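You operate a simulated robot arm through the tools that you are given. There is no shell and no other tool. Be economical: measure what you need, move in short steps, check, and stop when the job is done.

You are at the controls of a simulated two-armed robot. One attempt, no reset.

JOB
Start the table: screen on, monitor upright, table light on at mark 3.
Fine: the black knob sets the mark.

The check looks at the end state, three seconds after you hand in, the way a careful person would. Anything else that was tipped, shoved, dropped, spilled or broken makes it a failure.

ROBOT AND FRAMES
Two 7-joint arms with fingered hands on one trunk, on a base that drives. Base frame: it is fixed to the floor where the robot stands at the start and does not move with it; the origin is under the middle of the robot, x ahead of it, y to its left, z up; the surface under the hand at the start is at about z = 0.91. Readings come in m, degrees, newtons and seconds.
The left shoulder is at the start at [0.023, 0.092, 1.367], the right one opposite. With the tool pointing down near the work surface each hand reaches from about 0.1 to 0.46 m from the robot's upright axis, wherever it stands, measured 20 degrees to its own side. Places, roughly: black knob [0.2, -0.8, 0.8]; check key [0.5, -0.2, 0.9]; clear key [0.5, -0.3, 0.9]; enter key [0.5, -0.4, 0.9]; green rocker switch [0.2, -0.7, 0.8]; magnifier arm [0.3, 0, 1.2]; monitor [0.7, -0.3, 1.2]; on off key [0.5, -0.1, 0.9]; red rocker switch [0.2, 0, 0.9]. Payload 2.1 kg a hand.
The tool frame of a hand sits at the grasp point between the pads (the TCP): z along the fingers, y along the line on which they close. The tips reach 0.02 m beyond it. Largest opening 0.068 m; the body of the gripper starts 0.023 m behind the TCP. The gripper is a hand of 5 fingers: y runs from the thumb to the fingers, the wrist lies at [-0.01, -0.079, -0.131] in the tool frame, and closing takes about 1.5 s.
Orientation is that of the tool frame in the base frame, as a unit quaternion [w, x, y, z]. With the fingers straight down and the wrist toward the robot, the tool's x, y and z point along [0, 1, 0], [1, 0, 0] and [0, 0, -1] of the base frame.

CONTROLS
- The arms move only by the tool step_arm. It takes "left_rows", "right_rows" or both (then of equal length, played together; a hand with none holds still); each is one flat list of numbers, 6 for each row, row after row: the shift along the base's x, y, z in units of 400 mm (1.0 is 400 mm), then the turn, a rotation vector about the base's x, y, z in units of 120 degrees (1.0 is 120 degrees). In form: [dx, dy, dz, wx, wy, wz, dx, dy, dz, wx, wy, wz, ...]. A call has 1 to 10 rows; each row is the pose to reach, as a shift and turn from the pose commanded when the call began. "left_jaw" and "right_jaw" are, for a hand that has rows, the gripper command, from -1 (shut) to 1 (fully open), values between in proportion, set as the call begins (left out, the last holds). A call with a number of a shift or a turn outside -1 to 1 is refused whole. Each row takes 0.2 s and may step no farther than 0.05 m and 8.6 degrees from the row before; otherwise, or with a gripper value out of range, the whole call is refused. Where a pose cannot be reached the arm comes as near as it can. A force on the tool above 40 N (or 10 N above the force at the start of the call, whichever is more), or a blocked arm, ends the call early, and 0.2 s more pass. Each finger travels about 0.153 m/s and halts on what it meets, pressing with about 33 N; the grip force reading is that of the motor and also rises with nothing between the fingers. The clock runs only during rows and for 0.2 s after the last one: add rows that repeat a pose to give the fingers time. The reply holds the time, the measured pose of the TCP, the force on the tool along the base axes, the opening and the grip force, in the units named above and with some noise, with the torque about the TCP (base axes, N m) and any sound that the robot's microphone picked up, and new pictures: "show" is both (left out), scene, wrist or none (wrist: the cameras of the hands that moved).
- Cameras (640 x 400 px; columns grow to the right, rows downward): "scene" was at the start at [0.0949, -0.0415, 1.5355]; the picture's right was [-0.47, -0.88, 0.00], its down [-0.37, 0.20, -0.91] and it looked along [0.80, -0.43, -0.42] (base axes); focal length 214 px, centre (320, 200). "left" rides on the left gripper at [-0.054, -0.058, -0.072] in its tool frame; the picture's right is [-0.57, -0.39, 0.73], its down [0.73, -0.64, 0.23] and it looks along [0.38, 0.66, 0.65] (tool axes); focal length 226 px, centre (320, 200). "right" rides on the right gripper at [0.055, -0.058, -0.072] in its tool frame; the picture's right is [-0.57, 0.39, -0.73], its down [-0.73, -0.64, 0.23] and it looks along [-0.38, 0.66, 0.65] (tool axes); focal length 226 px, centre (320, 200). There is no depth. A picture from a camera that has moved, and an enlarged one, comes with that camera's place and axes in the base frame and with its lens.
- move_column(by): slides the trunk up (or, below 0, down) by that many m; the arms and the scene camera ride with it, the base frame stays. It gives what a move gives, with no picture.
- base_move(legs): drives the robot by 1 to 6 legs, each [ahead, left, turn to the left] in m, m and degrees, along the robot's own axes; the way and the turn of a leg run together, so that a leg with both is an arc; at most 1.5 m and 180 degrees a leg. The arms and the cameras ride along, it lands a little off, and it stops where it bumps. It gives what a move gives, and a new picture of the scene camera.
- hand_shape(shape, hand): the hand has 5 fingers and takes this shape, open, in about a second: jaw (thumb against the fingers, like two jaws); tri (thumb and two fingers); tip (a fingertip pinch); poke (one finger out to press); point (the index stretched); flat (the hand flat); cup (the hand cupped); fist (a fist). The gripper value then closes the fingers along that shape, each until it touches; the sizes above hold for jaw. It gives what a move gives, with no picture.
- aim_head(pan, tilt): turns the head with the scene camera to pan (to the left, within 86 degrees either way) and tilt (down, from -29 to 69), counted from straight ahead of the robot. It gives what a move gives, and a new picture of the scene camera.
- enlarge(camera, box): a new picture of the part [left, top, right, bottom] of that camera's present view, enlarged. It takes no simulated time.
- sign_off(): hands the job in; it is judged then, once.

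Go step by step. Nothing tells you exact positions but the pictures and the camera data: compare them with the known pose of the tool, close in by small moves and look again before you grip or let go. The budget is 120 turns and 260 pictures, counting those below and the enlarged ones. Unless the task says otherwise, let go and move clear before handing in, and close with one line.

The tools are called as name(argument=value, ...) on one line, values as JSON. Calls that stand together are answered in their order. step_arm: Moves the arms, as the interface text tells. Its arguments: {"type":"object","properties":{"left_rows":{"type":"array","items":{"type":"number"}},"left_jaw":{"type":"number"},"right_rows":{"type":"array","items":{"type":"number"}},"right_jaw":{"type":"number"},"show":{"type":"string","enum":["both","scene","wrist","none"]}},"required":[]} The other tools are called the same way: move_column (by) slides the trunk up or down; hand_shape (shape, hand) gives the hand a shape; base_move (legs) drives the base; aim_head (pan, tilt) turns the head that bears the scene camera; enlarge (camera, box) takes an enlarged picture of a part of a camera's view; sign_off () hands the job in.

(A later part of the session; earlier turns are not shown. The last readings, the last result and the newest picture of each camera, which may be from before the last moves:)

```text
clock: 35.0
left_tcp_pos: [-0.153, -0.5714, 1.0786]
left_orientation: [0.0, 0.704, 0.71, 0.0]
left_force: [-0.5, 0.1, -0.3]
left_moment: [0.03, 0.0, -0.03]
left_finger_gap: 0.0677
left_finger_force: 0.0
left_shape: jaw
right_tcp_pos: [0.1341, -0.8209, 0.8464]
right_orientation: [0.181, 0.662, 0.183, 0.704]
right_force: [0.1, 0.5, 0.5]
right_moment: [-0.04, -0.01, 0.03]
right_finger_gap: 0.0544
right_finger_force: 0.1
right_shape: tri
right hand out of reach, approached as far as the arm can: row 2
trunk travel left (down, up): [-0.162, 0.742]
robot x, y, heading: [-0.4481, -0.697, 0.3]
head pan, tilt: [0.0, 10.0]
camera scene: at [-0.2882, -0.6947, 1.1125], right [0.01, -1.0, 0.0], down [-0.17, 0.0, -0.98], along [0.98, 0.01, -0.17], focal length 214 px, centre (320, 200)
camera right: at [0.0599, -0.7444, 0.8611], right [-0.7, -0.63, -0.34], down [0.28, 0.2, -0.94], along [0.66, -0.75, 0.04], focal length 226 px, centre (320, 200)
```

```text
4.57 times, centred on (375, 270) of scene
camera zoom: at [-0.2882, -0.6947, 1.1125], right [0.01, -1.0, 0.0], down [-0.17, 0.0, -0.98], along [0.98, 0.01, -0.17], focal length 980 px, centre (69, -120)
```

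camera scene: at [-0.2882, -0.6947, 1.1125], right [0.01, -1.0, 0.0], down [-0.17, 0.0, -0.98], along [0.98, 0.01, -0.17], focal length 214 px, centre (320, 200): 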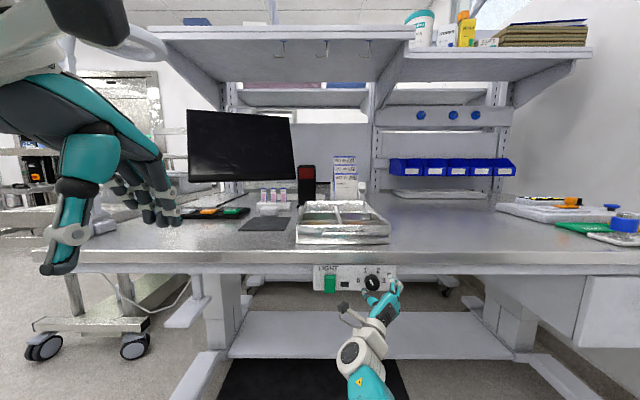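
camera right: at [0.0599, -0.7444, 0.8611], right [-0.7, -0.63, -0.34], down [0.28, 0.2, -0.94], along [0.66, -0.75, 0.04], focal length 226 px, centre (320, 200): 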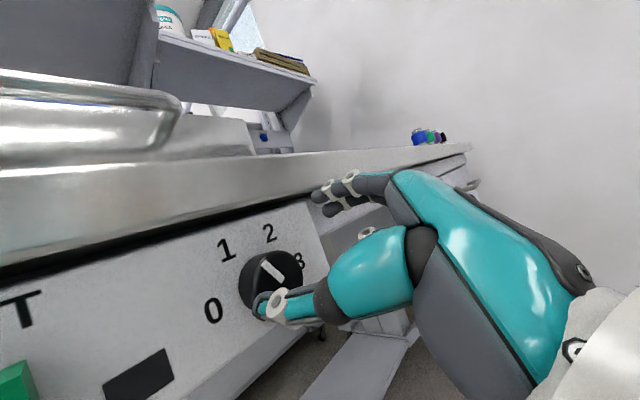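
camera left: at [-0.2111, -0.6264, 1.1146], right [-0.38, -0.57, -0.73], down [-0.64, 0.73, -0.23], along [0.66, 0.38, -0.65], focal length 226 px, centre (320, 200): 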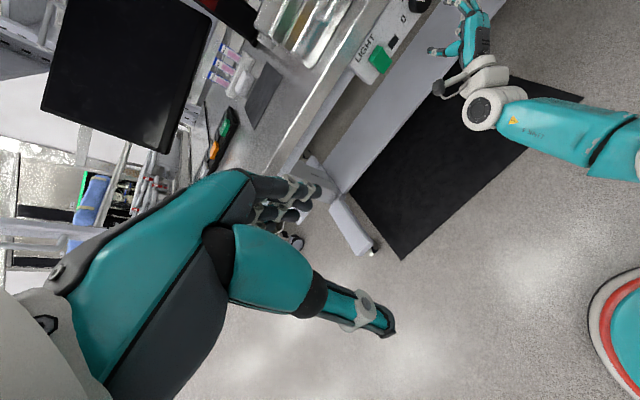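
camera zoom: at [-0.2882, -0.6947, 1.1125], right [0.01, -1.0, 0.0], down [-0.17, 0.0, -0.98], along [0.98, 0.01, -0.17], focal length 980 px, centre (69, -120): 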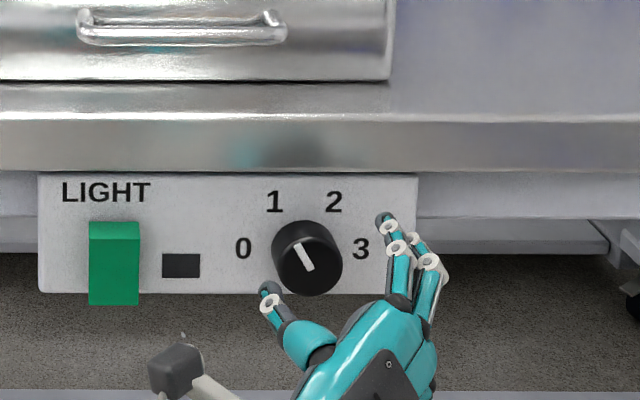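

The arm is at the end of its reach here, so I'll pull the hand back a bit and drive 8 cm closer.

step_arm(right_rows=[-0.08, 0.01, -0.038, 0, 0, 0, -0.15, 0.01, -0.038, 0, 0, 0], show="none")

base_move(legs=[[0.08, 0, 0]])

enlarge(camera="scene", box=[305, 240, 445, 320])

enlarge(camera="right", box=[160, 100, 480, 400])

```text
clock: 35.6
left_tcp_pos: [-0.1524, -0.5715, 1.08]
left_orientation: [0.0, 0.705, 0.71, -0.001]
left_force: [0.0, 0.2, 0.3]
left_moment: [0.04, 0.02, 0.03]
left_finger_gap: 0.0678
left_finger_force: 0.0
left_shape: jaw
right_tcp_pos: [0.0926, -0.8279, 0.8146]
right_orientation: [0.18, 0.66, 0.183, 0.706]
right_force: [-0.1, 0.8, 0.3]
right_moment: [0.0, 0.0, 0.01]
right_finger_gap: 0.0546
right_finger_force: 0.1
right_shape: tri
right hand out of reach, approached as far as the arm can: row 1, 2
trunk travel left (down, up): [-0.162, 0.742]
robot x, y, heading: [-0.4509, -0.6955, 0.3]
head pan, tilt: [0.0, 10.0]
```

```text
clock: 36.8
left_tcp_pos: [-0.0755, -0.5707, 1.077]
left_orientation: [0.0, 0.705, 0.709, 0.001]
left_force: [-0.1, 0.8, -0.1]
left_moment: [-0.01, -0.04, 0.04]
left_finger_gap: 0.0678
left_finger_force: 0.0
left_shape: jaw
right_tcp_pos: [0.1707, -0.8287, 0.8142]
right_orientation: [0.182, 0.66, 0.179, 0.706]
right_force: [-8.3, 0.7, -0.7]
right_moment: [0.01, -0.06, -0.26]
right_finger_gap: 0.0533
right_finger_force: 0.0
right_shape: tri
trunk travel left (down, up): [-0.162, 0.742]
robot x, y, heading: [-0.3675, -0.6948, 0.1]
head pan, tilt: [0.0, 10.0]
stopped in leg 1: the force on the tool passed its limit at 49 N (the readings are from after the stop); the commanded pose is now the measured one
camera scene: at [-0.2096, -0.6942, 1.1127], right [0.01, -1.0, 0.0], down [-0.17, 0.0, -0.98], along [0.98, 0.01, -0.17], focal length 214 px, centre (320, 200)
```

scene: 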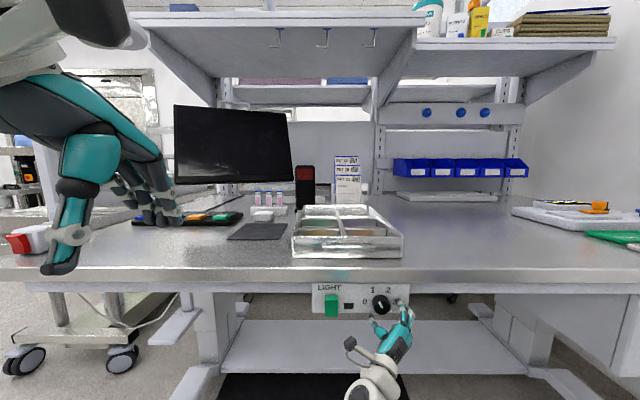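

```text
4.57 times, centred on (375, 280) of scene
camera zoom: at [-0.2096, -0.6942, 1.1127], right [0.01, -1.0, 0.0], down [-0.17, 0.0, -0.98], along [0.98, 0.01, -0.17], focal length 980 px, centre (69, -166)
```

zoom: 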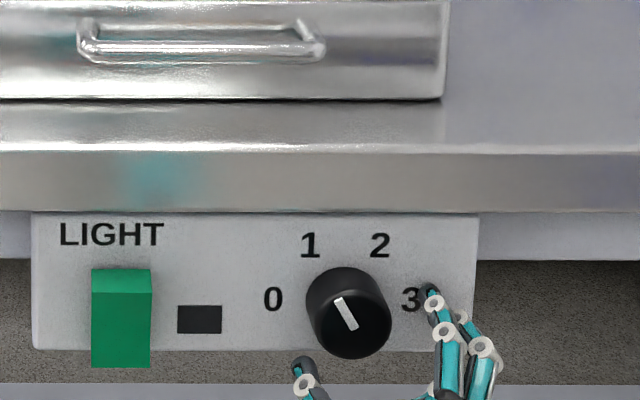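

```text
1.33 times, centred on (320, 250) of right
camera zoom: at [0.0965, -0.7519, 0.8282], right [-0.7, -0.63, -0.35], down [0.29, 0.2, -0.94], along [0.65, -0.76, 0.04], focal length 301 px, centre (320, 133)
```

zoom: 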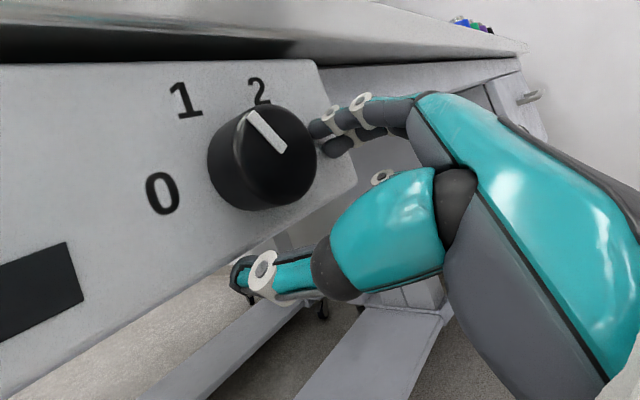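

Fingertips just touched the panel face lightly below-right of the knob. I'll back off 1 cm, shift up 15 mm and left 10 mm, then go in.

step_arm(right_rows=[-0.03, 0, 0, 0, 0, 0, -0.03, 0.026, 0.038, 0, 0, 0, -0.02, 0.026, 0.038, 0, 0, 0], show="none")

enlarge(camera="scene", box=[305, 240, 445, 320])

enlarge(camera="right", box=[160, 100, 480, 400])

```text
clock: 37.7
left_tcp_pos: [-0.0767, -0.5713, 1.0782]
left_orientation: [0.001, 0.706, 0.708, 0.001]
left_force: [-0.4, 1.0, 0.9]
left_moment: [0.0, 0.02, 0.04]
left_finger_gap: 0.0677
left_finger_force: 0.2
left_shape: jaw
right_tcp_pos: [0.1709, -0.828, 0.8148]
right_orientation: [0.183, 0.66, 0.177, 0.707]
right_force: [-28.7, 2.0, -6.0]
right_moment: [0.08, -0.31, -0.73]
right_finger_gap: 0.0533
right_finger_force: 0.2
right_shape: tri
right hand out of reach, approached as far as the arm can: row 1, 2, 3
trunk travel left (down, up): [-0.162, 0.742]
robot x, y, heading: [-0.3697, -0.6986, 0.3]
head pan, tilt: [0.0, 10.0]
stopped in row 3 (right hand): the force on the tool passed its limit at 42 N (the readings are from after the stop); the commanded pose is now the measured one
```

```text
4.57 times, centred on (375, 280) of scene
camera zoom: at [-0.2117, -0.6945, 1.1129], right [0.0, -1.0, 0.0], down [-0.17, 0.0, -0.99], along [0.99, 0.0, -0.17], focal length 980 px, centre (69, -166)
```

zoom: 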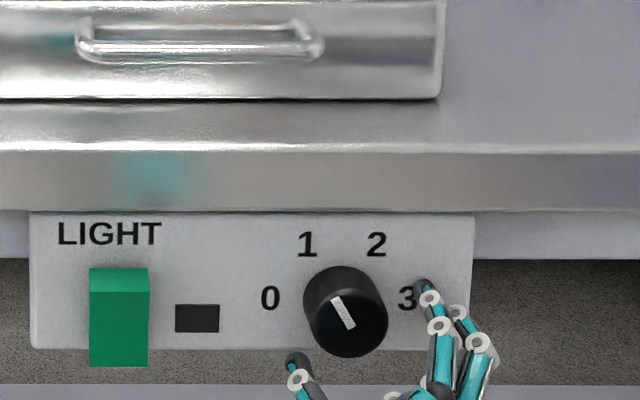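

```text
1.33 times, centred on (320, 250) of right
camera zoom: at [0.0978, -0.7502, 0.83], right [-0.7, -0.62, -0.35], down [0.29, 0.2, -0.94], along [0.65, -0.76, 0.04], focal length 301 px, centre (320, 133)
```

zoom: 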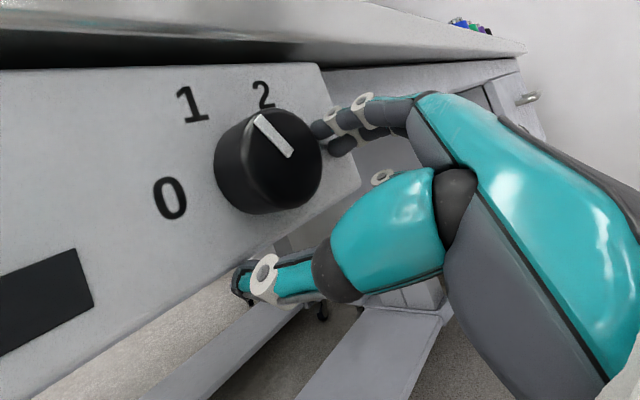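

The arm is at a joint limit in this posture. I'll back away and shift the robot left so the knob sits more to the right arm's own side.

base_move(legs=[[-0.12, 0, 0], [0, 0.12, 0]])

step_arm(right_rows=[0.03, -0.06, 0, 0, 0, 0, 0.06, -0.12, 0.02, 0, 0, 0, 0.06, -0.18, 0.04, 0, 0, 0, 0.06, -0.24, 0.04, 0, 0, 0, 0.06, -0.28, 0.04, 0, 0, 0], show="scene")

```text
clock: 39.7
left_tcp_pos: [-0.1923, -0.4536, 1.0777]
left_orientation: [-0.001, 0.706, 0.709, 0.0]
left_force: [0.0, 0.0, -0.7]
left_moment: [0.03, 0.04, 0.03]
left_finger_gap: 0.0679
left_finger_force: 0.0
left_shape: jaw
right_tcp_pos: [0.055, -0.709, 0.8163]
right_orientation: [0.183, 0.661, 0.178, 0.706]
right_force: [-0.5, -0.4, 0.5]
right_moment: [0.01, 0.0, 0.01]
right_finger_gap: 0.0543
right_finger_force: 0.1
right_shape: tri
trunk travel left (down, up): [-0.162, 0.742]
robot x, y, heading: [-0.4934, -0.5805, 0.1]
head pan, tilt: [0.0, 10.0]
camera scene: at [-0.3281, -0.5766, 1.1125], right [0.0, -1.0, 0.0], down [-0.17, 0.0, -0.98], along [0.98, 0.0, -0.17], focal length 214 px, centre (320, 200)
```

scene: 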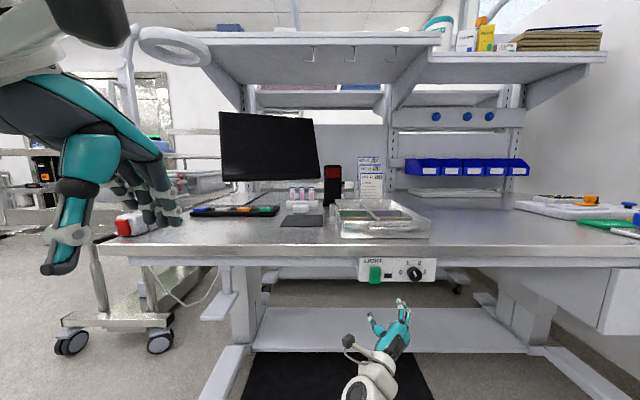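

```text
clock: 40.9
left_tcp_pos: [-0.193, -0.453, 1.0772]
left_orientation: [0.0, 0.705, 0.709, 0.0]
left_force: [-0.1, 0.1, -0.7]
left_moment: [0.04, -0.01, -0.04]
left_finger_gap: 0.0676
left_finger_force: 0.1
left_shape: jaw
right_tcp_pos: [0.0791, -0.822, 0.8317]
right_orientation: [0.182, 0.661, 0.178, 0.706]
right_force: [-0.9, -0.1, -0.4]
right_moment: [0.03, 0.02, 0.0]
right_finger_gap: 0.0544
right_finger_force: 0.0
right_shape: tri
trunk travel left (down, up): [-0.162, 0.742]
robot x, y, heading: [-0.4892, -0.5785, 0.3]
head pan, tilt: [0.0, 10.0]
camera scene: at [-0.3281, -0.5764, 1.1125], right [0.0, -1.0, 0.0], down [-0.17, 0.0, -0.98], along [0.98, 0.0, -0.17], focal length 214 px, centre (320, 200)
```

scene: 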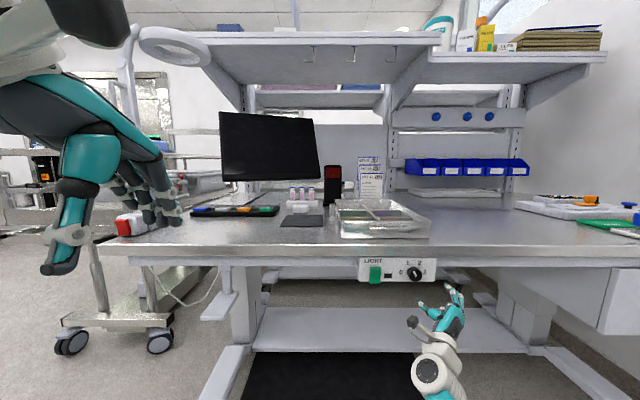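

Reached precisely now. Test further clockwise roll in free air here.

step_arm(right_rows=[0, 0, 0, 0.07, 0, 0, 0, 0, 0, 0.14, 0, 0, 0, 0, 0, 0.21, 0, 0, 0, 0, 0, 0.28, 0, 0, 0, 0, 0, 0.35, 0, 0, 0, 0, 0, 0.42, 0, 0, 0, 0, 0, 0.49, 0, 0, 0, 0, 0, 0.56, 0, 0, 0, 0, 0, 0.63, 0, 0, 0, 0, 0, 0.7, 0, 0], show="scene")

```text
clock: 43.1
left_tcp_pos: [-0.1937, -0.4539, 1.0777]
left_orientation: [0.0, 0.705, 0.709, -0.001]
left_force: [0.0, -1.6, 0.3]
left_moment: [-0.03, 0.03, -0.02]
left_finger_gap: 0.0676
left_finger_force: 0.0
left_shape: jaw
right_tcp_pos: [0.1042, -0.7901, 0.7988]
right_orientation: [-0.302, 0.608, -0.342, 0.65]
right_force: [-0.2, -0.3, -0.1]
right_moment: [0.0, -0.03, -0.04]
right_finger_gap: 0.0543
right_finger_force: 0.1
right_shape: tri
right hand out of reach, approached as far as the arm can: row 5, 6, 7, 8, 9, 10
trunk travel left (down, up): [-0.162, 0.742]
robot x, y, heading: [-0.4921, -0.5767, 0.1]
head pan, tilt: [0.0, 10.0]
camera scene: at [-0.3281, -0.5765, 1.1125], right [0.01, -1.0, 0.0], down [-0.17, 0.0, -0.98], along [0.98, 0.0, -0.17], focal length 214 px, centre (320, 200)
```

scene: 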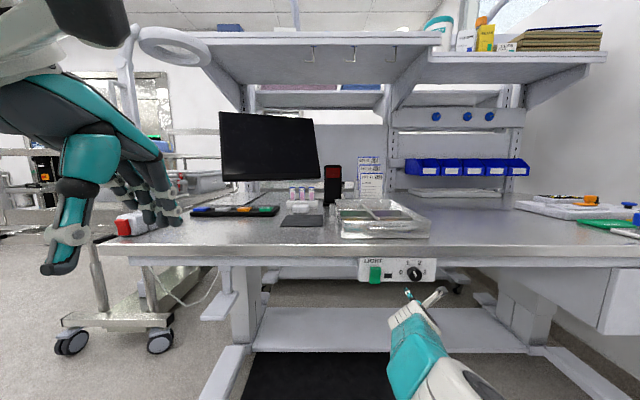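

Clean range reaches about r≈95°, so I'll do two 60° strokes. Return to r≈35° in front of the knob.

step_arm(right_rows=[-0.01, -0.01, 0.01, -0.07, 0, 0, -0.02, -0.02, 0.02, -0.14, 0, 0, -0.03, -0.03, 0.03, -0.21, 0, 0, -0.04, -0.04, 0.04, -0.28, 0, 0, -0.05, -0.05, 0.05, -0.35, 0, 0, -0.055, -0.055, 0.06, -0.42, 0, 0, -0.06, -0.06, 0.07, -0.49, 0, 0, -0.062, -0.065, 0.08, -0.56, 0, 0, -0.062, -0.068, 0.083, -0.63, 0, 0, -0.062, -0.068, 0.083, -0.7, 0, 0], show="none")

step_arm(right_rows=[0, 0, 0, -0.07, 0, 0, 0, 0, 0, -0.14, 0, 0, 0, 0, 0, -0.21, 0, 0], right_jaw=0.5, show="wrist")

```text
clock: 45.3
left_tcp_pos: [-0.1929, -0.4533, 1.0778]
left_orientation: [0.001, 0.705, 0.709, 0.0]
left_force: [0.8, -0.6, -0.1]
left_moment: [0.02, 0.01, 0.02]
left_finger_gap: 0.0675
left_finger_force: 0.1
left_shape: jaw
right_tcp_pos: [0.0793, -0.8173, 0.8333]
right_orientation: [0.185, 0.661, 0.178, 0.705]
right_force: [0.3, -1.2, 0.5]
right_moment: [-0.01, -0.01, 0.03]
right_finger_gap: 0.0547
right_finger_force: 0.1
right_shape: tri
right hand out of reach, approached as far as the arm can: row 3, 4, 5
trunk travel left (down, up): [-0.162, 0.742]
robot x, y, heading: [-0.4905, -0.5843, 0.3]
head pan, tilt: [0.0, 10.0]
```

```text
clock: 46.1
left_tcp_pos: [-0.192, -0.4535, 1.0772]
left_orientation: [0.0, 0.705, 0.709, -0.001]
left_force: [0.3, 0.2, 0.4]
left_moment: [0.01, 0.01, -0.03]
left_finger_gap: 0.0676
left_finger_force: 0.1
left_shape: jaw
right_tcp_pos: [0.079, -0.818, 0.8326]
right_orientation: [0.323, 0.604, 0.329, 0.65]
right_force: [0.3, -0.5, -1.2]
right_moment: [0.04, -0.04, 0.02]
right_finger_gap: 0.0512
right_finger_force: 0.0
right_shape: tri
trunk travel left (down, up): [-0.162, 0.742]
robot x, y, heading: [-0.4877, -0.5769, 0.1]
head pan, tilt: [0.0, 10.0]
camera right: at [0.0047, -0.7424, 0.8131], right [-0.7, -0.71, -0.05], down [0.29, -0.22, -0.93], along [0.65, -0.67, 0.36], focal length 226 px, centre (320, 200)
```

right: 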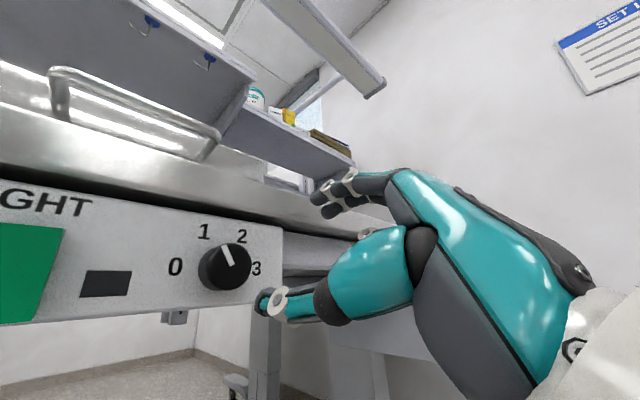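

base_move(legs=[[0.055, 0, 0]])

enlarge(camera="scene", box=[345, 240, 485, 320])

enlarge(camera="right", box=[120, 150, 440, 350])

```text
clock: 47.1
left_tcp_pos: [-0.1394, -0.4525, 1.0791]
left_orientation: [0.0, 0.706, 0.708, 0.0]
left_force: [-0.4, -0.4, 0.4]
left_moment: [0.01, -0.04, -0.01]
left_finger_gap: 0.0678
left_finger_force: 0.0
left_shape: jaw
right_tcp_pos: [0.1339, -0.8172, 0.8333]
right_orientation: [0.323, 0.604, 0.329, 0.65]
right_force: [0.6, 0.0, 0.1]
right_moment: [-0.01, 0.02, -0.01]
right_finger_gap: 0.0511
right_finger_force: 0.0
right_shape: tri
trunk travel left (down, up): [-0.162, 0.742]
robot x, y, heading: [-0.4384, -0.5798, 0.3]
head pan, tilt: [0.0, 10.0]
camera scene: at [-0.2733, -0.5761, 1.1125], right [0.01, -1.0, 0.0], down [-0.17, 0.0, -0.98], along [0.98, 0.01, -0.17], focal length 214 px, centre (320, 200)
```

scene: 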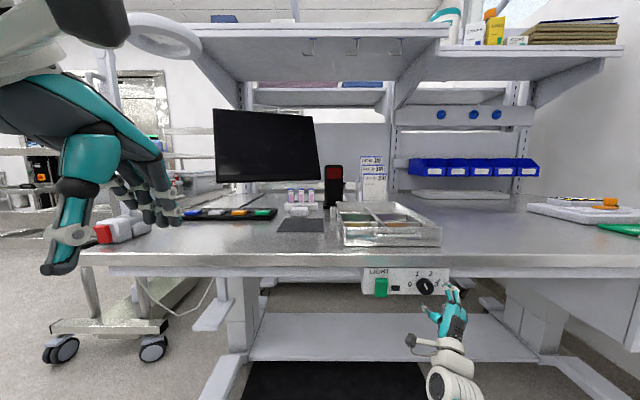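

```text
4.57 times, centred on (415, 280) of scene
camera zoom: at [-0.2733, -0.5761, 1.1125], right [0.01, -1.0, 0.0], down [-0.17, 0.0, -0.98], along [0.98, 0.01, -0.17], focal length 980 px, centre (-114, -166)
```

zoom: 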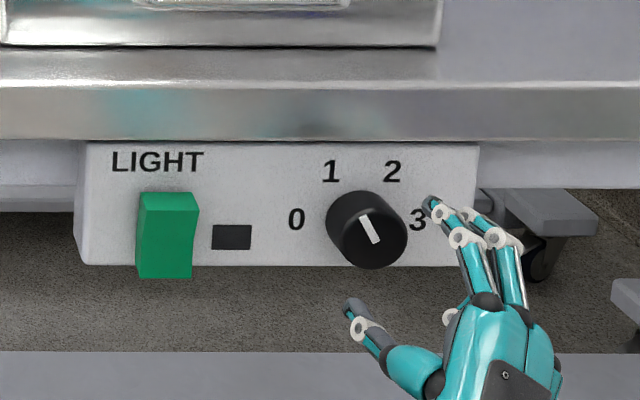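

```text
2.00 times, centred on (280, 250) of right
camera zoom: at [0.0597, -0.7417, 0.8133], right [-0.7, -0.71, -0.05], down [0.29, -0.22, -0.93], along [0.65, -0.67, 0.36], focal length 452 px, centre (400, 100)
```

zoom: 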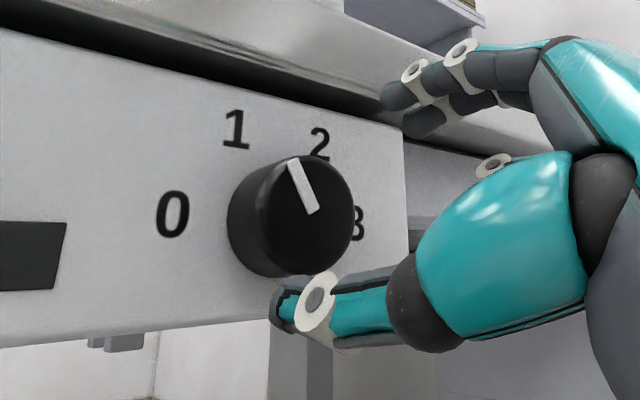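

Aligned. Move in 3 cm and check before closing.

step_arm(right_rows=[0.025, 0, 0, 0, 0, 0, 0.05, 0, 0, 0, 0, 0, 0.075, 0, 0, 0, 0, 0], show="none")

enlarge(camera="scene", box=[345, 240, 485, 320])

enlarge(camera="right", box=[120, 150, 440, 350])

```text
clock: 47.9
left_tcp_pos: [-0.1387, -0.4532, 1.0774]
left_orientation: [0.0, 0.705, 0.709, 0.0]
left_force: [0.5, -0.2, -0.4]
left_moment: [0.02, -0.02, -0.02]
left_finger_gap: 0.0679
left_finger_force: 0.1
left_shape: jaw
right_tcp_pos: [0.1444, -0.8168, 0.8413]
right_orientation: [0.322, 0.605, 0.328, 0.65]
right_force: [0.5, -0.5, 0.3]
right_moment: [0.0, 0.01, -0.01]
right_finger_gap: 0.0511
right_finger_force: 0.0
right_shape: tri
right hand out of reach, approached as far as the arm can: row 1, 2, 3
trunk travel left (down, up): [-0.162, 0.742]
robot x, y, heading: [-0.4343, -0.5808, 0.5]
head pan, tilt: [0.0, 10.0]
```

```text
4.57 times, centred on (415, 280) of scene
camera zoom: at [-0.2731, -0.5761, 1.1125], right [0.01, -1.0, 0.0], down [-0.17, 0.0, -0.98], along [0.98, 0.01, -0.17], focal length 980 px, centre (-114, -166)
```

zoom: 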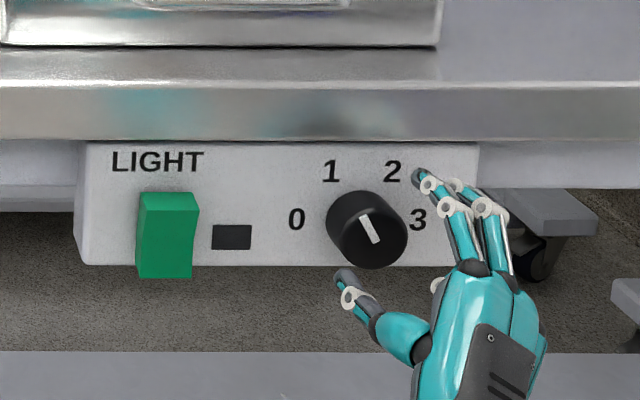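

```text
2.00 times, centred on (280, 250) of right
camera zoom: at [0.0705, -0.7415, 0.8213], right [-0.7, -0.71, -0.05], down [0.29, -0.22, -0.93], along [0.65, -0.67, 0.36], focal length 452 px, centre (400, 100)
```

zoom: 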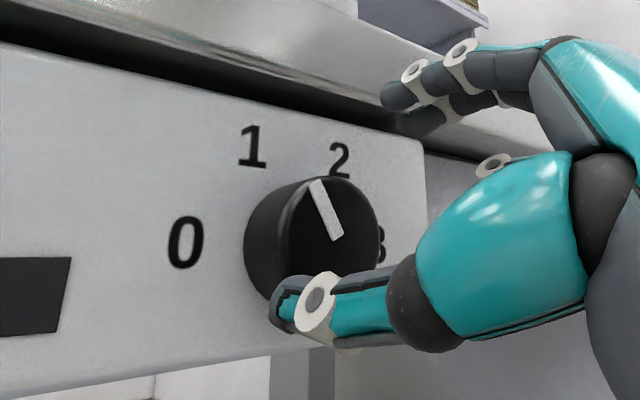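

I'll restore the height, stay within arm range and close the remaining distance with the base.

step_arm(right_rows=[-0.02, 0, -0.012, 0, 0, 0, -0.03, 0, -0.022, 0, 0, 0], show="none")

base_move(legs=[[0.032, 0, 0]])

enlarge(camera="scene", box=[345, 240, 485, 320])

enlarge(camera="right", box=[120, 150, 440, 350])

```text
clock: 48.5
left_tcp_pos: [-0.1378, -0.452, 1.0786]
left_orientation: [0.001, 0.706, 0.709, 0.0]
left_force: [0.5, -0.1, 0.4]
left_moment: [-0.02, 0.0, 0.04]
left_finger_gap: 0.0679
left_finger_force: 0.0
left_shape: jaw
right_tcp_pos: [0.1315, -0.8161, 0.8323]
right_orientation: [0.324, 0.605, 0.329, 0.649]
right_force: [0.3, 0.2, -0.5]
right_moment: [-0.03, -0.02, 0.03]
right_finger_gap: 0.0512
right_finger_force: 0.0
right_shape: tri
trunk travel left (down, up): [-0.162, 0.742]
robot x, y, heading: [-0.4372, -0.5797, 0.3]
head pan, tilt: [0.0, 10.0]
```

```text
clock: 49.3
left_tcp_pos: [-0.1059, -0.4533, 1.0778]
left_orientation: [0.0, 0.706, 0.709, -0.001]
left_force: [0.1, 0.8, -0.6]
left_moment: [0.01, 0.0, -0.01]
left_finger_gap: 0.0677
left_finger_force: 0.1
left_shape: jaw
right_tcp_pos: [0.1633, -0.8165, 0.8338]
right_orientation: [0.323, 0.604, 0.329, 0.65]
right_force: [-0.1, 0.1, 0.8]
right_moment: [-0.02, -0.01, -0.01]
right_finger_gap: 0.0512
right_finger_force: 0.1
right_shape: tri
trunk travel left (down, up): [-0.162, 0.742]
robot x, y, heading: [-0.3998, -0.5745, 0.2]
head pan, tilt: [0.0, 10.0]
camera scene: at [-0.2413, -0.5759, 1.1125], right [0.01, -1.0, 0.0], down [-0.17, 0.0, -0.98], along [0.98, 0.01, -0.17], focal length 214 px, centre (320, 200)
```

scene: 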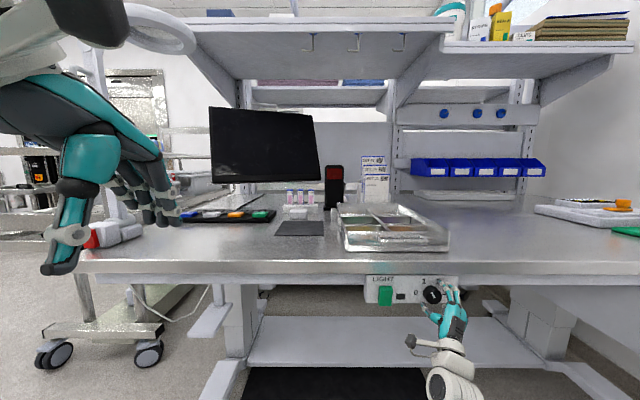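

```text
4.57 times, centred on (415, 280) of scene
camera zoom: at [-0.2413, -0.5759, 1.1125], right [0.01, -1.0, 0.0], down [-0.17, 0.0, -0.98], along [0.98, 0.01, -0.17], focal length 980 px, centre (-114, -166)
```

zoom: 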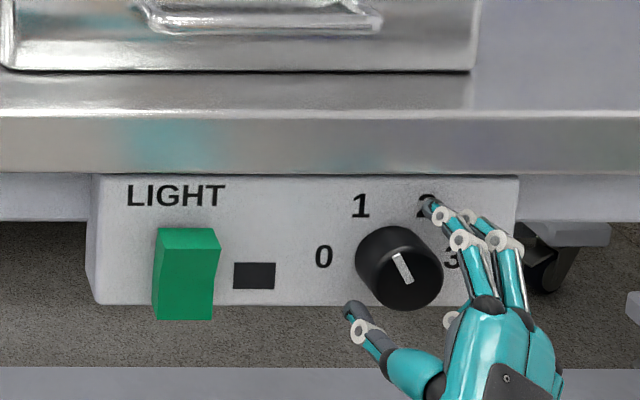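

```text
2.00 times, centred on (280, 250) of right
camera zoom: at [0.0897, -0.7408, 0.8133], right [-0.7, -0.71, -0.05], down [0.29, -0.22, -0.93], along [0.65, -0.67, 0.36], focal length 452 px, centre (400, 100)
```

zoom: 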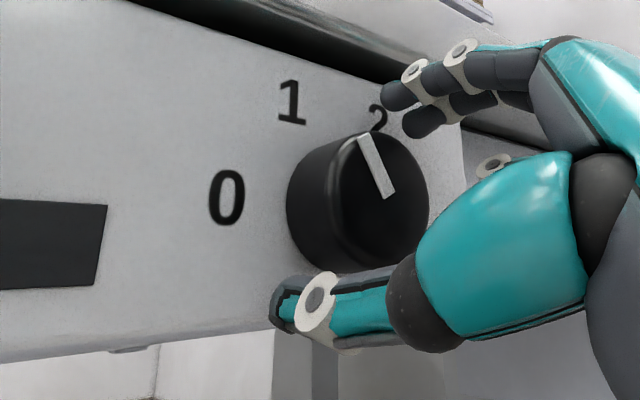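

Fingers straddle the knob. Close the grip and look.

step_arm(right_rows=[0, 0, 0, 0, 0, 0, 0, 0, 0, 0, 0, 0, 0, 0, 0, 0, 0, 0, 0, 0, 0, 0, 0, 0, 0, 0, 0, 0, 0, 0], right_jaw=-0.6, show="none")

enlarge(camera="scene", box=[345, 240, 485, 320])

enlarge(camera="right", box=[120, 150, 440, 350])

```text
clock: 50.5
left_tcp_pos: [-0.1053, -0.4523, 1.0779]
left_orientation: [0.0, 0.705, 0.709, -0.001]
left_force: [0.2, -0.1, -0.7]
left_moment: [-0.05, -0.04, -0.01]
left_finger_gap: 0.0678
left_finger_force: 0.2
left_shape: jaw
right_tcp_pos: [0.1649, -0.8175, 0.8338]
right_orientation: [0.323, 0.605, 0.328, 0.65]
right_force: [2.0, 1.3, 0.9]
right_moment: [-0.01, -0.01, 0.05]
right_finger_gap: 0.0266
right_finger_force: 33.0
right_shape: tri
trunk travel left (down, up): [-0.162, 0.742]
robot x, y, heading: [-0.4014, -0.5755, 0.2]
head pan, tilt: [0.0, 10.0]
```

```text
4.57 times, centred on (415, 280) of scene
camera zoom: at [-0.241, -0.5757, 1.1125], right [0.01, -1.0, 0.0], down [-0.17, 0.0, -0.98], along [0.98, 0.01, -0.17], focal length 980 px, centre (-114, -166)
```

zoom: 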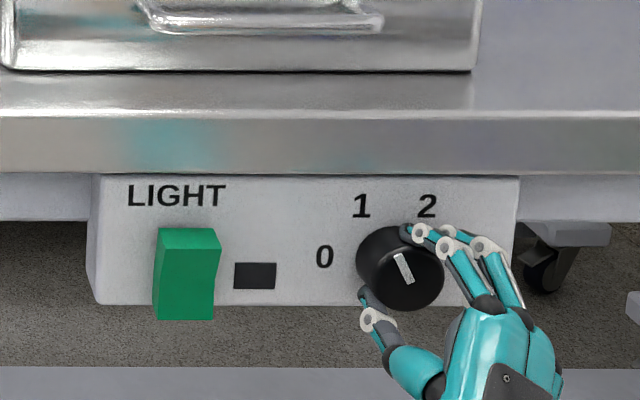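

```text
2.00 times, centred on (280, 250) of right
camera zoom: at [0.09, -0.7406, 0.8132], right [-0.7, -0.71, -0.05], down [0.29, -0.22, -0.93], along [0.65, -0.67, 0.36], focal length 452 px, centre (400, 100)
```

zoom: 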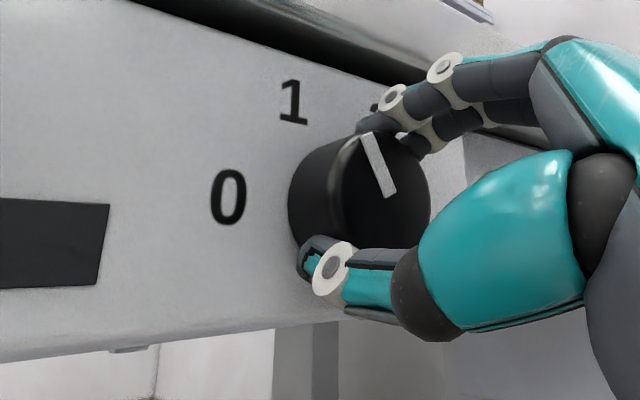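

Gripped. Turn clockwise ~58°.

step_arm(right_rows=[0, 0, 0, 0.069, 0, 0, 0, 0, 0, 0.138, 0, 0, 0, 0, 0, 0.207, 0, 0, 0, 0, 0, 0.276, 0, 0, 0, 0, 0, 0.345, 0, 0, 0, 0, 0, 0.414, 0, 0, 0, 0, 0, 0.483, 0, 0, 0, 0, 0, 0.483, 0, 0], show="none")

enlarge(camera="scene", box=[345, 240, 485, 320])

enlarge(camera="right", box=[120, 100, 440, 300])

```text
clock: 52.3
left_tcp_pos: [-0.1086, -0.4527, 1.0791]
left_orientation: [0.001, 0.705, 0.709, 0.001]
left_force: [-0.6, -0.3, -0.6]
left_moment: [-0.01, -0.01, -0.01]
left_finger_gap: 0.0675
left_finger_force: 0.2
left_shape: jaw
right_tcp_pos: [0.1661, -0.8181, 0.8342]
right_orientation: [-0.01, 0.684, -0.029, 0.729]
right_force: [-13.0, -3.2, 5.7]
right_moment: [-0.02, -0.09, 0.0]
right_finger_gap: 0.0273
right_finger_force: 33.1
right_shape: tri
right hand out of reach, approached as far as the arm can: row 7, 8
trunk travel left (down, up): [-0.162, 0.742]
robot x, y, heading: [-0.4066, -0.5784, 0.1]
head pan, tilt: [0.0, 10.0]
```

```text
4.57 times, centred on (415, 280) of scene
camera zoom: at [-0.2432, -0.576, 1.1128], right [0.01, -1.0, 0.0], down [-0.17, 0.0, -0.99], along [0.98, 0.01, -0.17], focal length 980 px, centre (-114, -166)
```

zoom: 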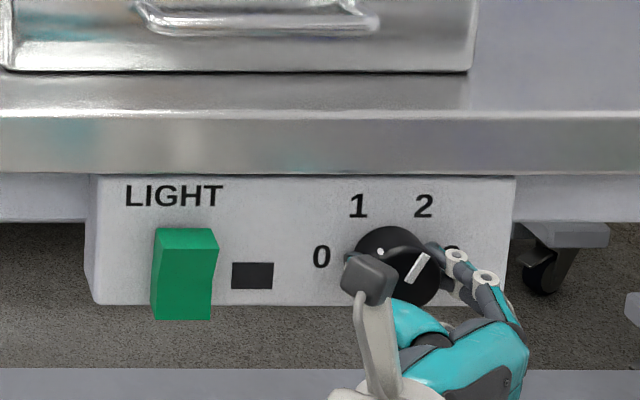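

```text
2.00 times, centred on (280, 200) of right
camera zoom: at [0.0917, -0.7608, 0.886], right [-0.7, -0.34, -0.63], down [0.29, 0.67, -0.68], along [0.65, -0.66, -0.37], focal length 452 px, centre (400, 200)
```

zoom: 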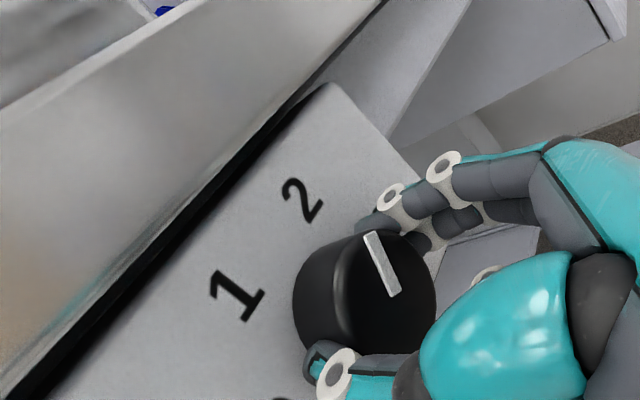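

Pointer is near mark 2 now. Open, roll back 58° around the knob, and check.

step_arm(right_rows=[0, 0, 0, 0, 0, 0, 0, 0, 0, 0, 0, 0, 0, 0, 0, 0, 0, 0, 0, 0, 0, 0, 0, 0], right_jaw=0.5, show="none")

step_arm(right_rows=[-0.005, 0, -0.002, -0.069, 0, 0, -0.005, 0, -0.002, -0.138, 0, 0, -0.005, 0, -0.002, -0.207, 0, 0, -0.005, 0, -0.002, -0.276, 0, 0, -0.005, 0, -0.002, -0.345, 0, 0, -0.005, 0, -0.002, -0.414, 0, 0, -0.005, 0, -0.002, -0.473, 0, 0], show="none")

enlarge(camera="scene", box=[345, 240, 485, 320])

enlarge(camera="right", box=[120, 150, 440, 350])

```text
clock: 53.3
left_tcp_pos: [-0.1069, -0.4534, 1.0791]
left_orientation: [0.0, 0.705, 0.709, 0.0]
left_force: [0.2, -0.6, 0.3]
left_moment: [0.01, 0.0, -0.01]
left_finger_gap: 0.0678
left_finger_force: 0.1
left_shape: jaw
right_tcp_pos: [0.1672, -0.8165, 0.832]
right_orientation: [-0.01, 0.685, -0.026, 0.728]
right_force: [-0.5, 1.0, -0.2]
right_moment: [-0.01, -0.02, 0.01]
right_finger_gap: 0.0506
right_finger_force: 0.1
right_shape: tri
trunk travel left (down, up): [-0.162, 0.742]
robot x, y, heading: [-0.4027, -0.5812, -0.1]
head pan, tilt: [0.0, 10.0]
```

```text
clock: 54.9
left_tcp_pos: [-0.1059, -0.4527, 1.0784]
left_orientation: [0.001, 0.705, 0.709, 0.0]
left_force: [0.0, 0.0, -0.5]
left_moment: [0.0, 0.03, -0.05]
left_finger_gap: 0.068
left_finger_force: 0.1
left_shape: jaw
right_tcp_pos: [0.1652, -0.8178, 0.831]
right_orientation: [0.317, 0.607, 0.322, 0.653]
right_force: [0.2, 0.1, 0.0]
right_moment: [-0.02, 0.03, -0.03]
right_finger_gap: 0.0506
right_finger_force: 0.2
right_shape: tri
trunk travel left (down, up): [-0.162, 0.742]
robot x, y, heading: [-0.4051, -0.5774, 0.3]
head pan, tilt: [0.0, 10.0]
```

```text
4.57 times, centred on (415, 280) of scene
camera zoom: at [-0.2412, -0.5759, 1.1125], right [0.01, -1.0, 0.0], down [-0.17, 0.0, -0.98], along [0.98, 0.01, -0.17], focal length 980 px, centre (-114, -166)
```

zoom: 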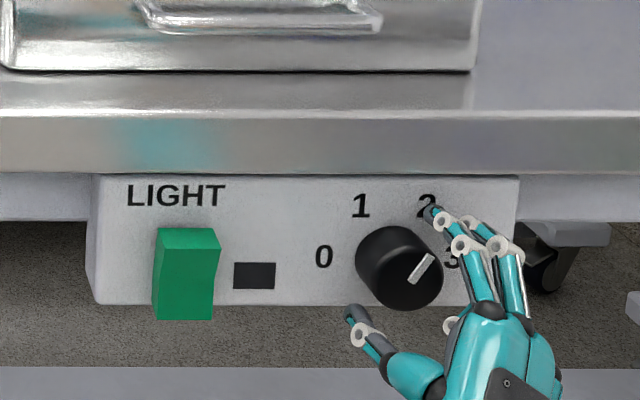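

```text
2.00 times, centred on (280, 250) of right
camera zoom: at [0.091, -0.7416, 0.8116], right [-0.7, -0.71, -0.06], down [0.29, -0.2, -0.94], along [0.65, -0.67, 0.35], focal length 452 px, centre (400, 100)
```

zoom: 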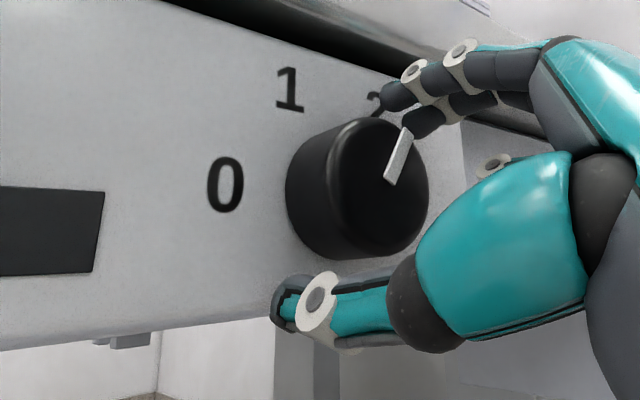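

Second stroke: close, then turn another ~57°.

step_arm(right_rows=[0, 0, 0, 0, 0, 0, 0, 0, 0, 0, 0, 0, 0, 0, 0, 0, 0, 0, 0, 0, 0, 0, 0, 0, 0, 0, 0, 0, 0, 0], right_jaw=-0.6, show="none")

step_arm(right_rows=[0, 0, 0, 0.069, 0, 0, 0, 0, 0, 0.138, 0, 0, 0, 0, 0, 0.207, 0, 0, 0, 0, 0, 0.276, 0, 0, 0, 0, 0, 0.345, 0, 0, 0, 0, 0, 0.414, 0, 0, 0, 0, 0, 0.475, 0, 0, 0, 0, 0, 0.475, 0, 0], show="none")

enlarge(camera="scene", box=[345, 240, 485, 320])

enlarge(camera="right", box=[120, 100, 440, 300])

```text
clock: 56.1
left_tcp_pos: [-0.106, -0.4516, 1.0783]
left_orientation: [0.0, 0.705, 0.709, 0.0]
left_force: [-0.4, -0.7, -0.4]
left_moment: [0.02, 0.0, 0.01]
left_finger_gap: 0.0676
left_finger_force: 0.0
left_shape: jaw
right_tcp_pos: [0.1654, -0.8171, 0.8306]
right_orientation: [0.317, 0.608, 0.321, 0.653]
right_force: [3.1, 0.3, 2.9]
right_moment: [0.0, -0.02, 0.02]
right_finger_gap: 0.0263
right_finger_force: 33.2
right_shape: tri
trunk travel left (down, up): [-0.162, 0.742]
robot x, y, heading: [-0.4047, -0.5785, 0.3]
head pan, tilt: [0.0, 10.0]
```

```text
clock: 57.9
left_tcp_pos: [-0.1069, -0.4528, 1.0785]
left_orientation: [-0.001, 0.705, 0.709, 0.0]
left_force: [-0.3, 0.6, 0.3]
left_moment: [0.0, 0.02, -0.01]
left_finger_gap: 0.0677
left_finger_force: 0.1
left_shape: jaw
right_tcp_pos: [0.1645, -0.818, 0.8307]
right_orientation: [-0.012, 0.683, -0.03, 0.73]
right_force: [-4.8, 0.4, 7.1]
right_moment: [0.01, -0.13, -0.01]
right_finger_gap: 0.0265
right_finger_force: 33.1
right_shape: tri
trunk travel left (down, up): [-0.162, 0.742]
robot x, y, heading: [-0.4075, -0.5778, 0.2]
head pan, tilt: [0.0, 10.0]
```

```text
4.57 times, centred on (415, 280) of scene
camera zoom: at [-0.2425, -0.5756, 1.1128], right [0.01, -1.0, 0.0], down [-0.17, 0.0, -0.98], along [0.98, 0.01, -0.17], focal length 980 px, centre (-114, -166)
```

zoom: 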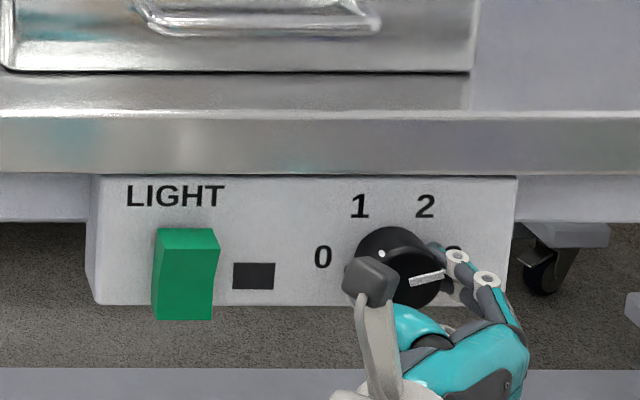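

```text
2.00 times, centred on (280, 200) of right
camera zoom: at [0.0922, -0.7608, 0.8851], right [-0.7, -0.33, -0.63], down [0.29, 0.68, -0.68], along [0.65, -0.66, -0.38], focal length 452 px, centre (400, 200)
```

zoom: 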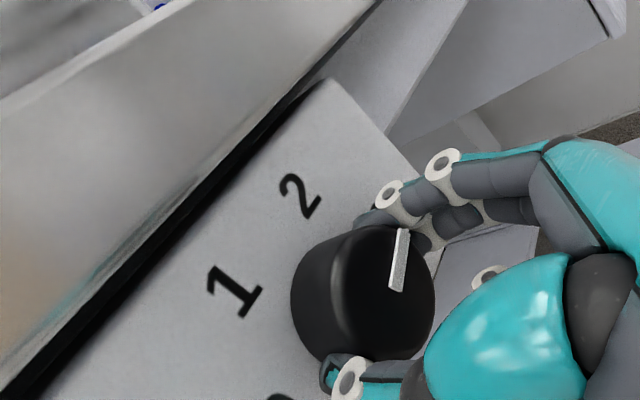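

Pointer is close to mark 3. Release, back away and verify.

step_arm(right_rows=[0, 0, 0, 0, 0, 0, 0, 0, 0, 0, 0, 0, 0, 0, 0, 0, 0, 0, 0, 0, 0, 0, 0, 0], right_jaw=0.5, show="none")

base_move(legs=[[-0.05, 0, 0]])

enlarge(camera="scene", box=[345, 240, 485, 320])

enlarge(camera="right", box=[80, 80, 400, 280])

```text
clock: 58.9
left_tcp_pos: [-0.1061, -0.4523, 1.0789]
left_orientation: [-0.001, 0.705, 0.709, 0.001]
left_force: [-0.6, 0.0, -0.1]
left_moment: [0.02, 0.02, -0.02]
left_finger_gap: 0.0675
left_finger_force: 0.1
left_shape: jaw
right_tcp_pos: [0.1675, -0.8189, 0.8294]
right_orientation: [-0.012, 0.685, -0.03, 0.728]
right_force: [-0.3, 0.6, 0.4]
right_moment: [0.01, 0.0, -0.03]
right_finger_gap: 0.0507
right_finger_force: 0.1
right_shape: tri
trunk travel left (down, up): [-0.162, 0.742]
robot x, y, heading: [-0.4041, -0.5784, 0.3]
head pan, tilt: [0.0, 10.0]
```

```text
clock: 59.8
left_tcp_pos: [-0.156, -0.4529, 1.0775]
left_orientation: [-0.001, 0.705, 0.709, 0.0]
left_force: [0.4, -0.3, -0.2]
left_moment: [0.0, 0.0, 0.05]
left_finger_gap: 0.0676
left_finger_force: 0.2
left_shape: jaw
right_tcp_pos: [0.1168, -0.8186, 0.8308]
right_orientation: [-0.012, 0.686, -0.029, 0.727]
right_force: [0.2, -0.3, -0.4]
right_moment: [-0.02, -0.01, 0.0]
right_finger_gap: 0.0507
right_finger_force: 0.1
right_shape: tri
trunk travel left (down, up): [-0.162, 0.742]
robot x, y, heading: [-0.4555, -0.5785, 0.4]
head pan, tilt: [0.0, 10.0]
camera scene: at [-0.2909, -0.5762, 1.1125], right [0.01, -1.0, 0.0], down [-0.17, 0.0, -0.98], along [0.98, 0.01, -0.17], focal length 214 px, centre (320, 200)
```

scene: 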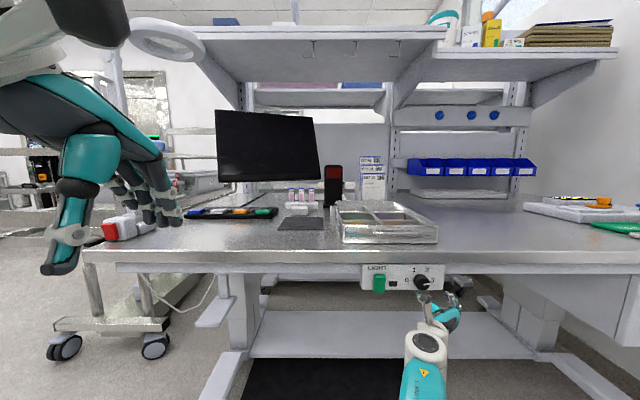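

```text
4.57 times, centred on (415, 280) of scene
camera zoom: at [-0.2909, -0.5762, 1.1125], right [0.01, -1.0, 0.0], down [-0.17, 0.0, -0.98], along [0.98, 0.01, -0.17], focal length 980 px, centre (-114, -166)
```

zoom: 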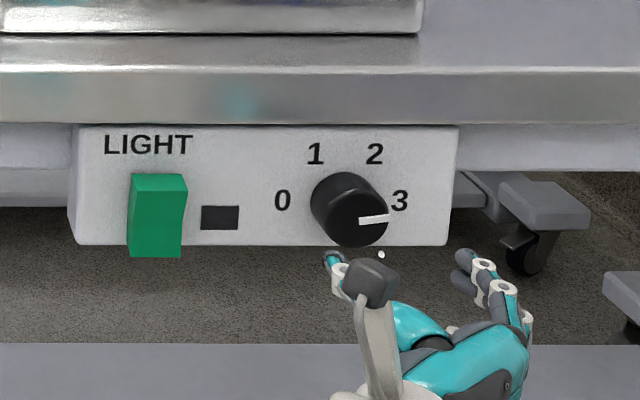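

```text
2.00 times, centred on (240, 180) of right
camera zoom: at [0.0435, -0.7612, 0.8839], right [-0.7, -0.33, -0.63], down [0.29, 0.68, -0.68], along [0.65, -0.66, -0.38], focal length 452 px, centre (480, 240)
```

zoom: 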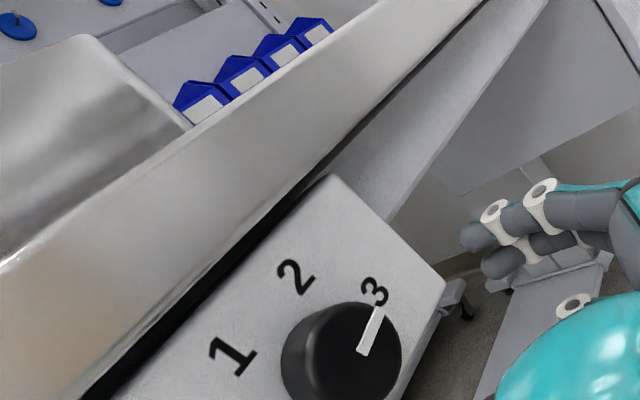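

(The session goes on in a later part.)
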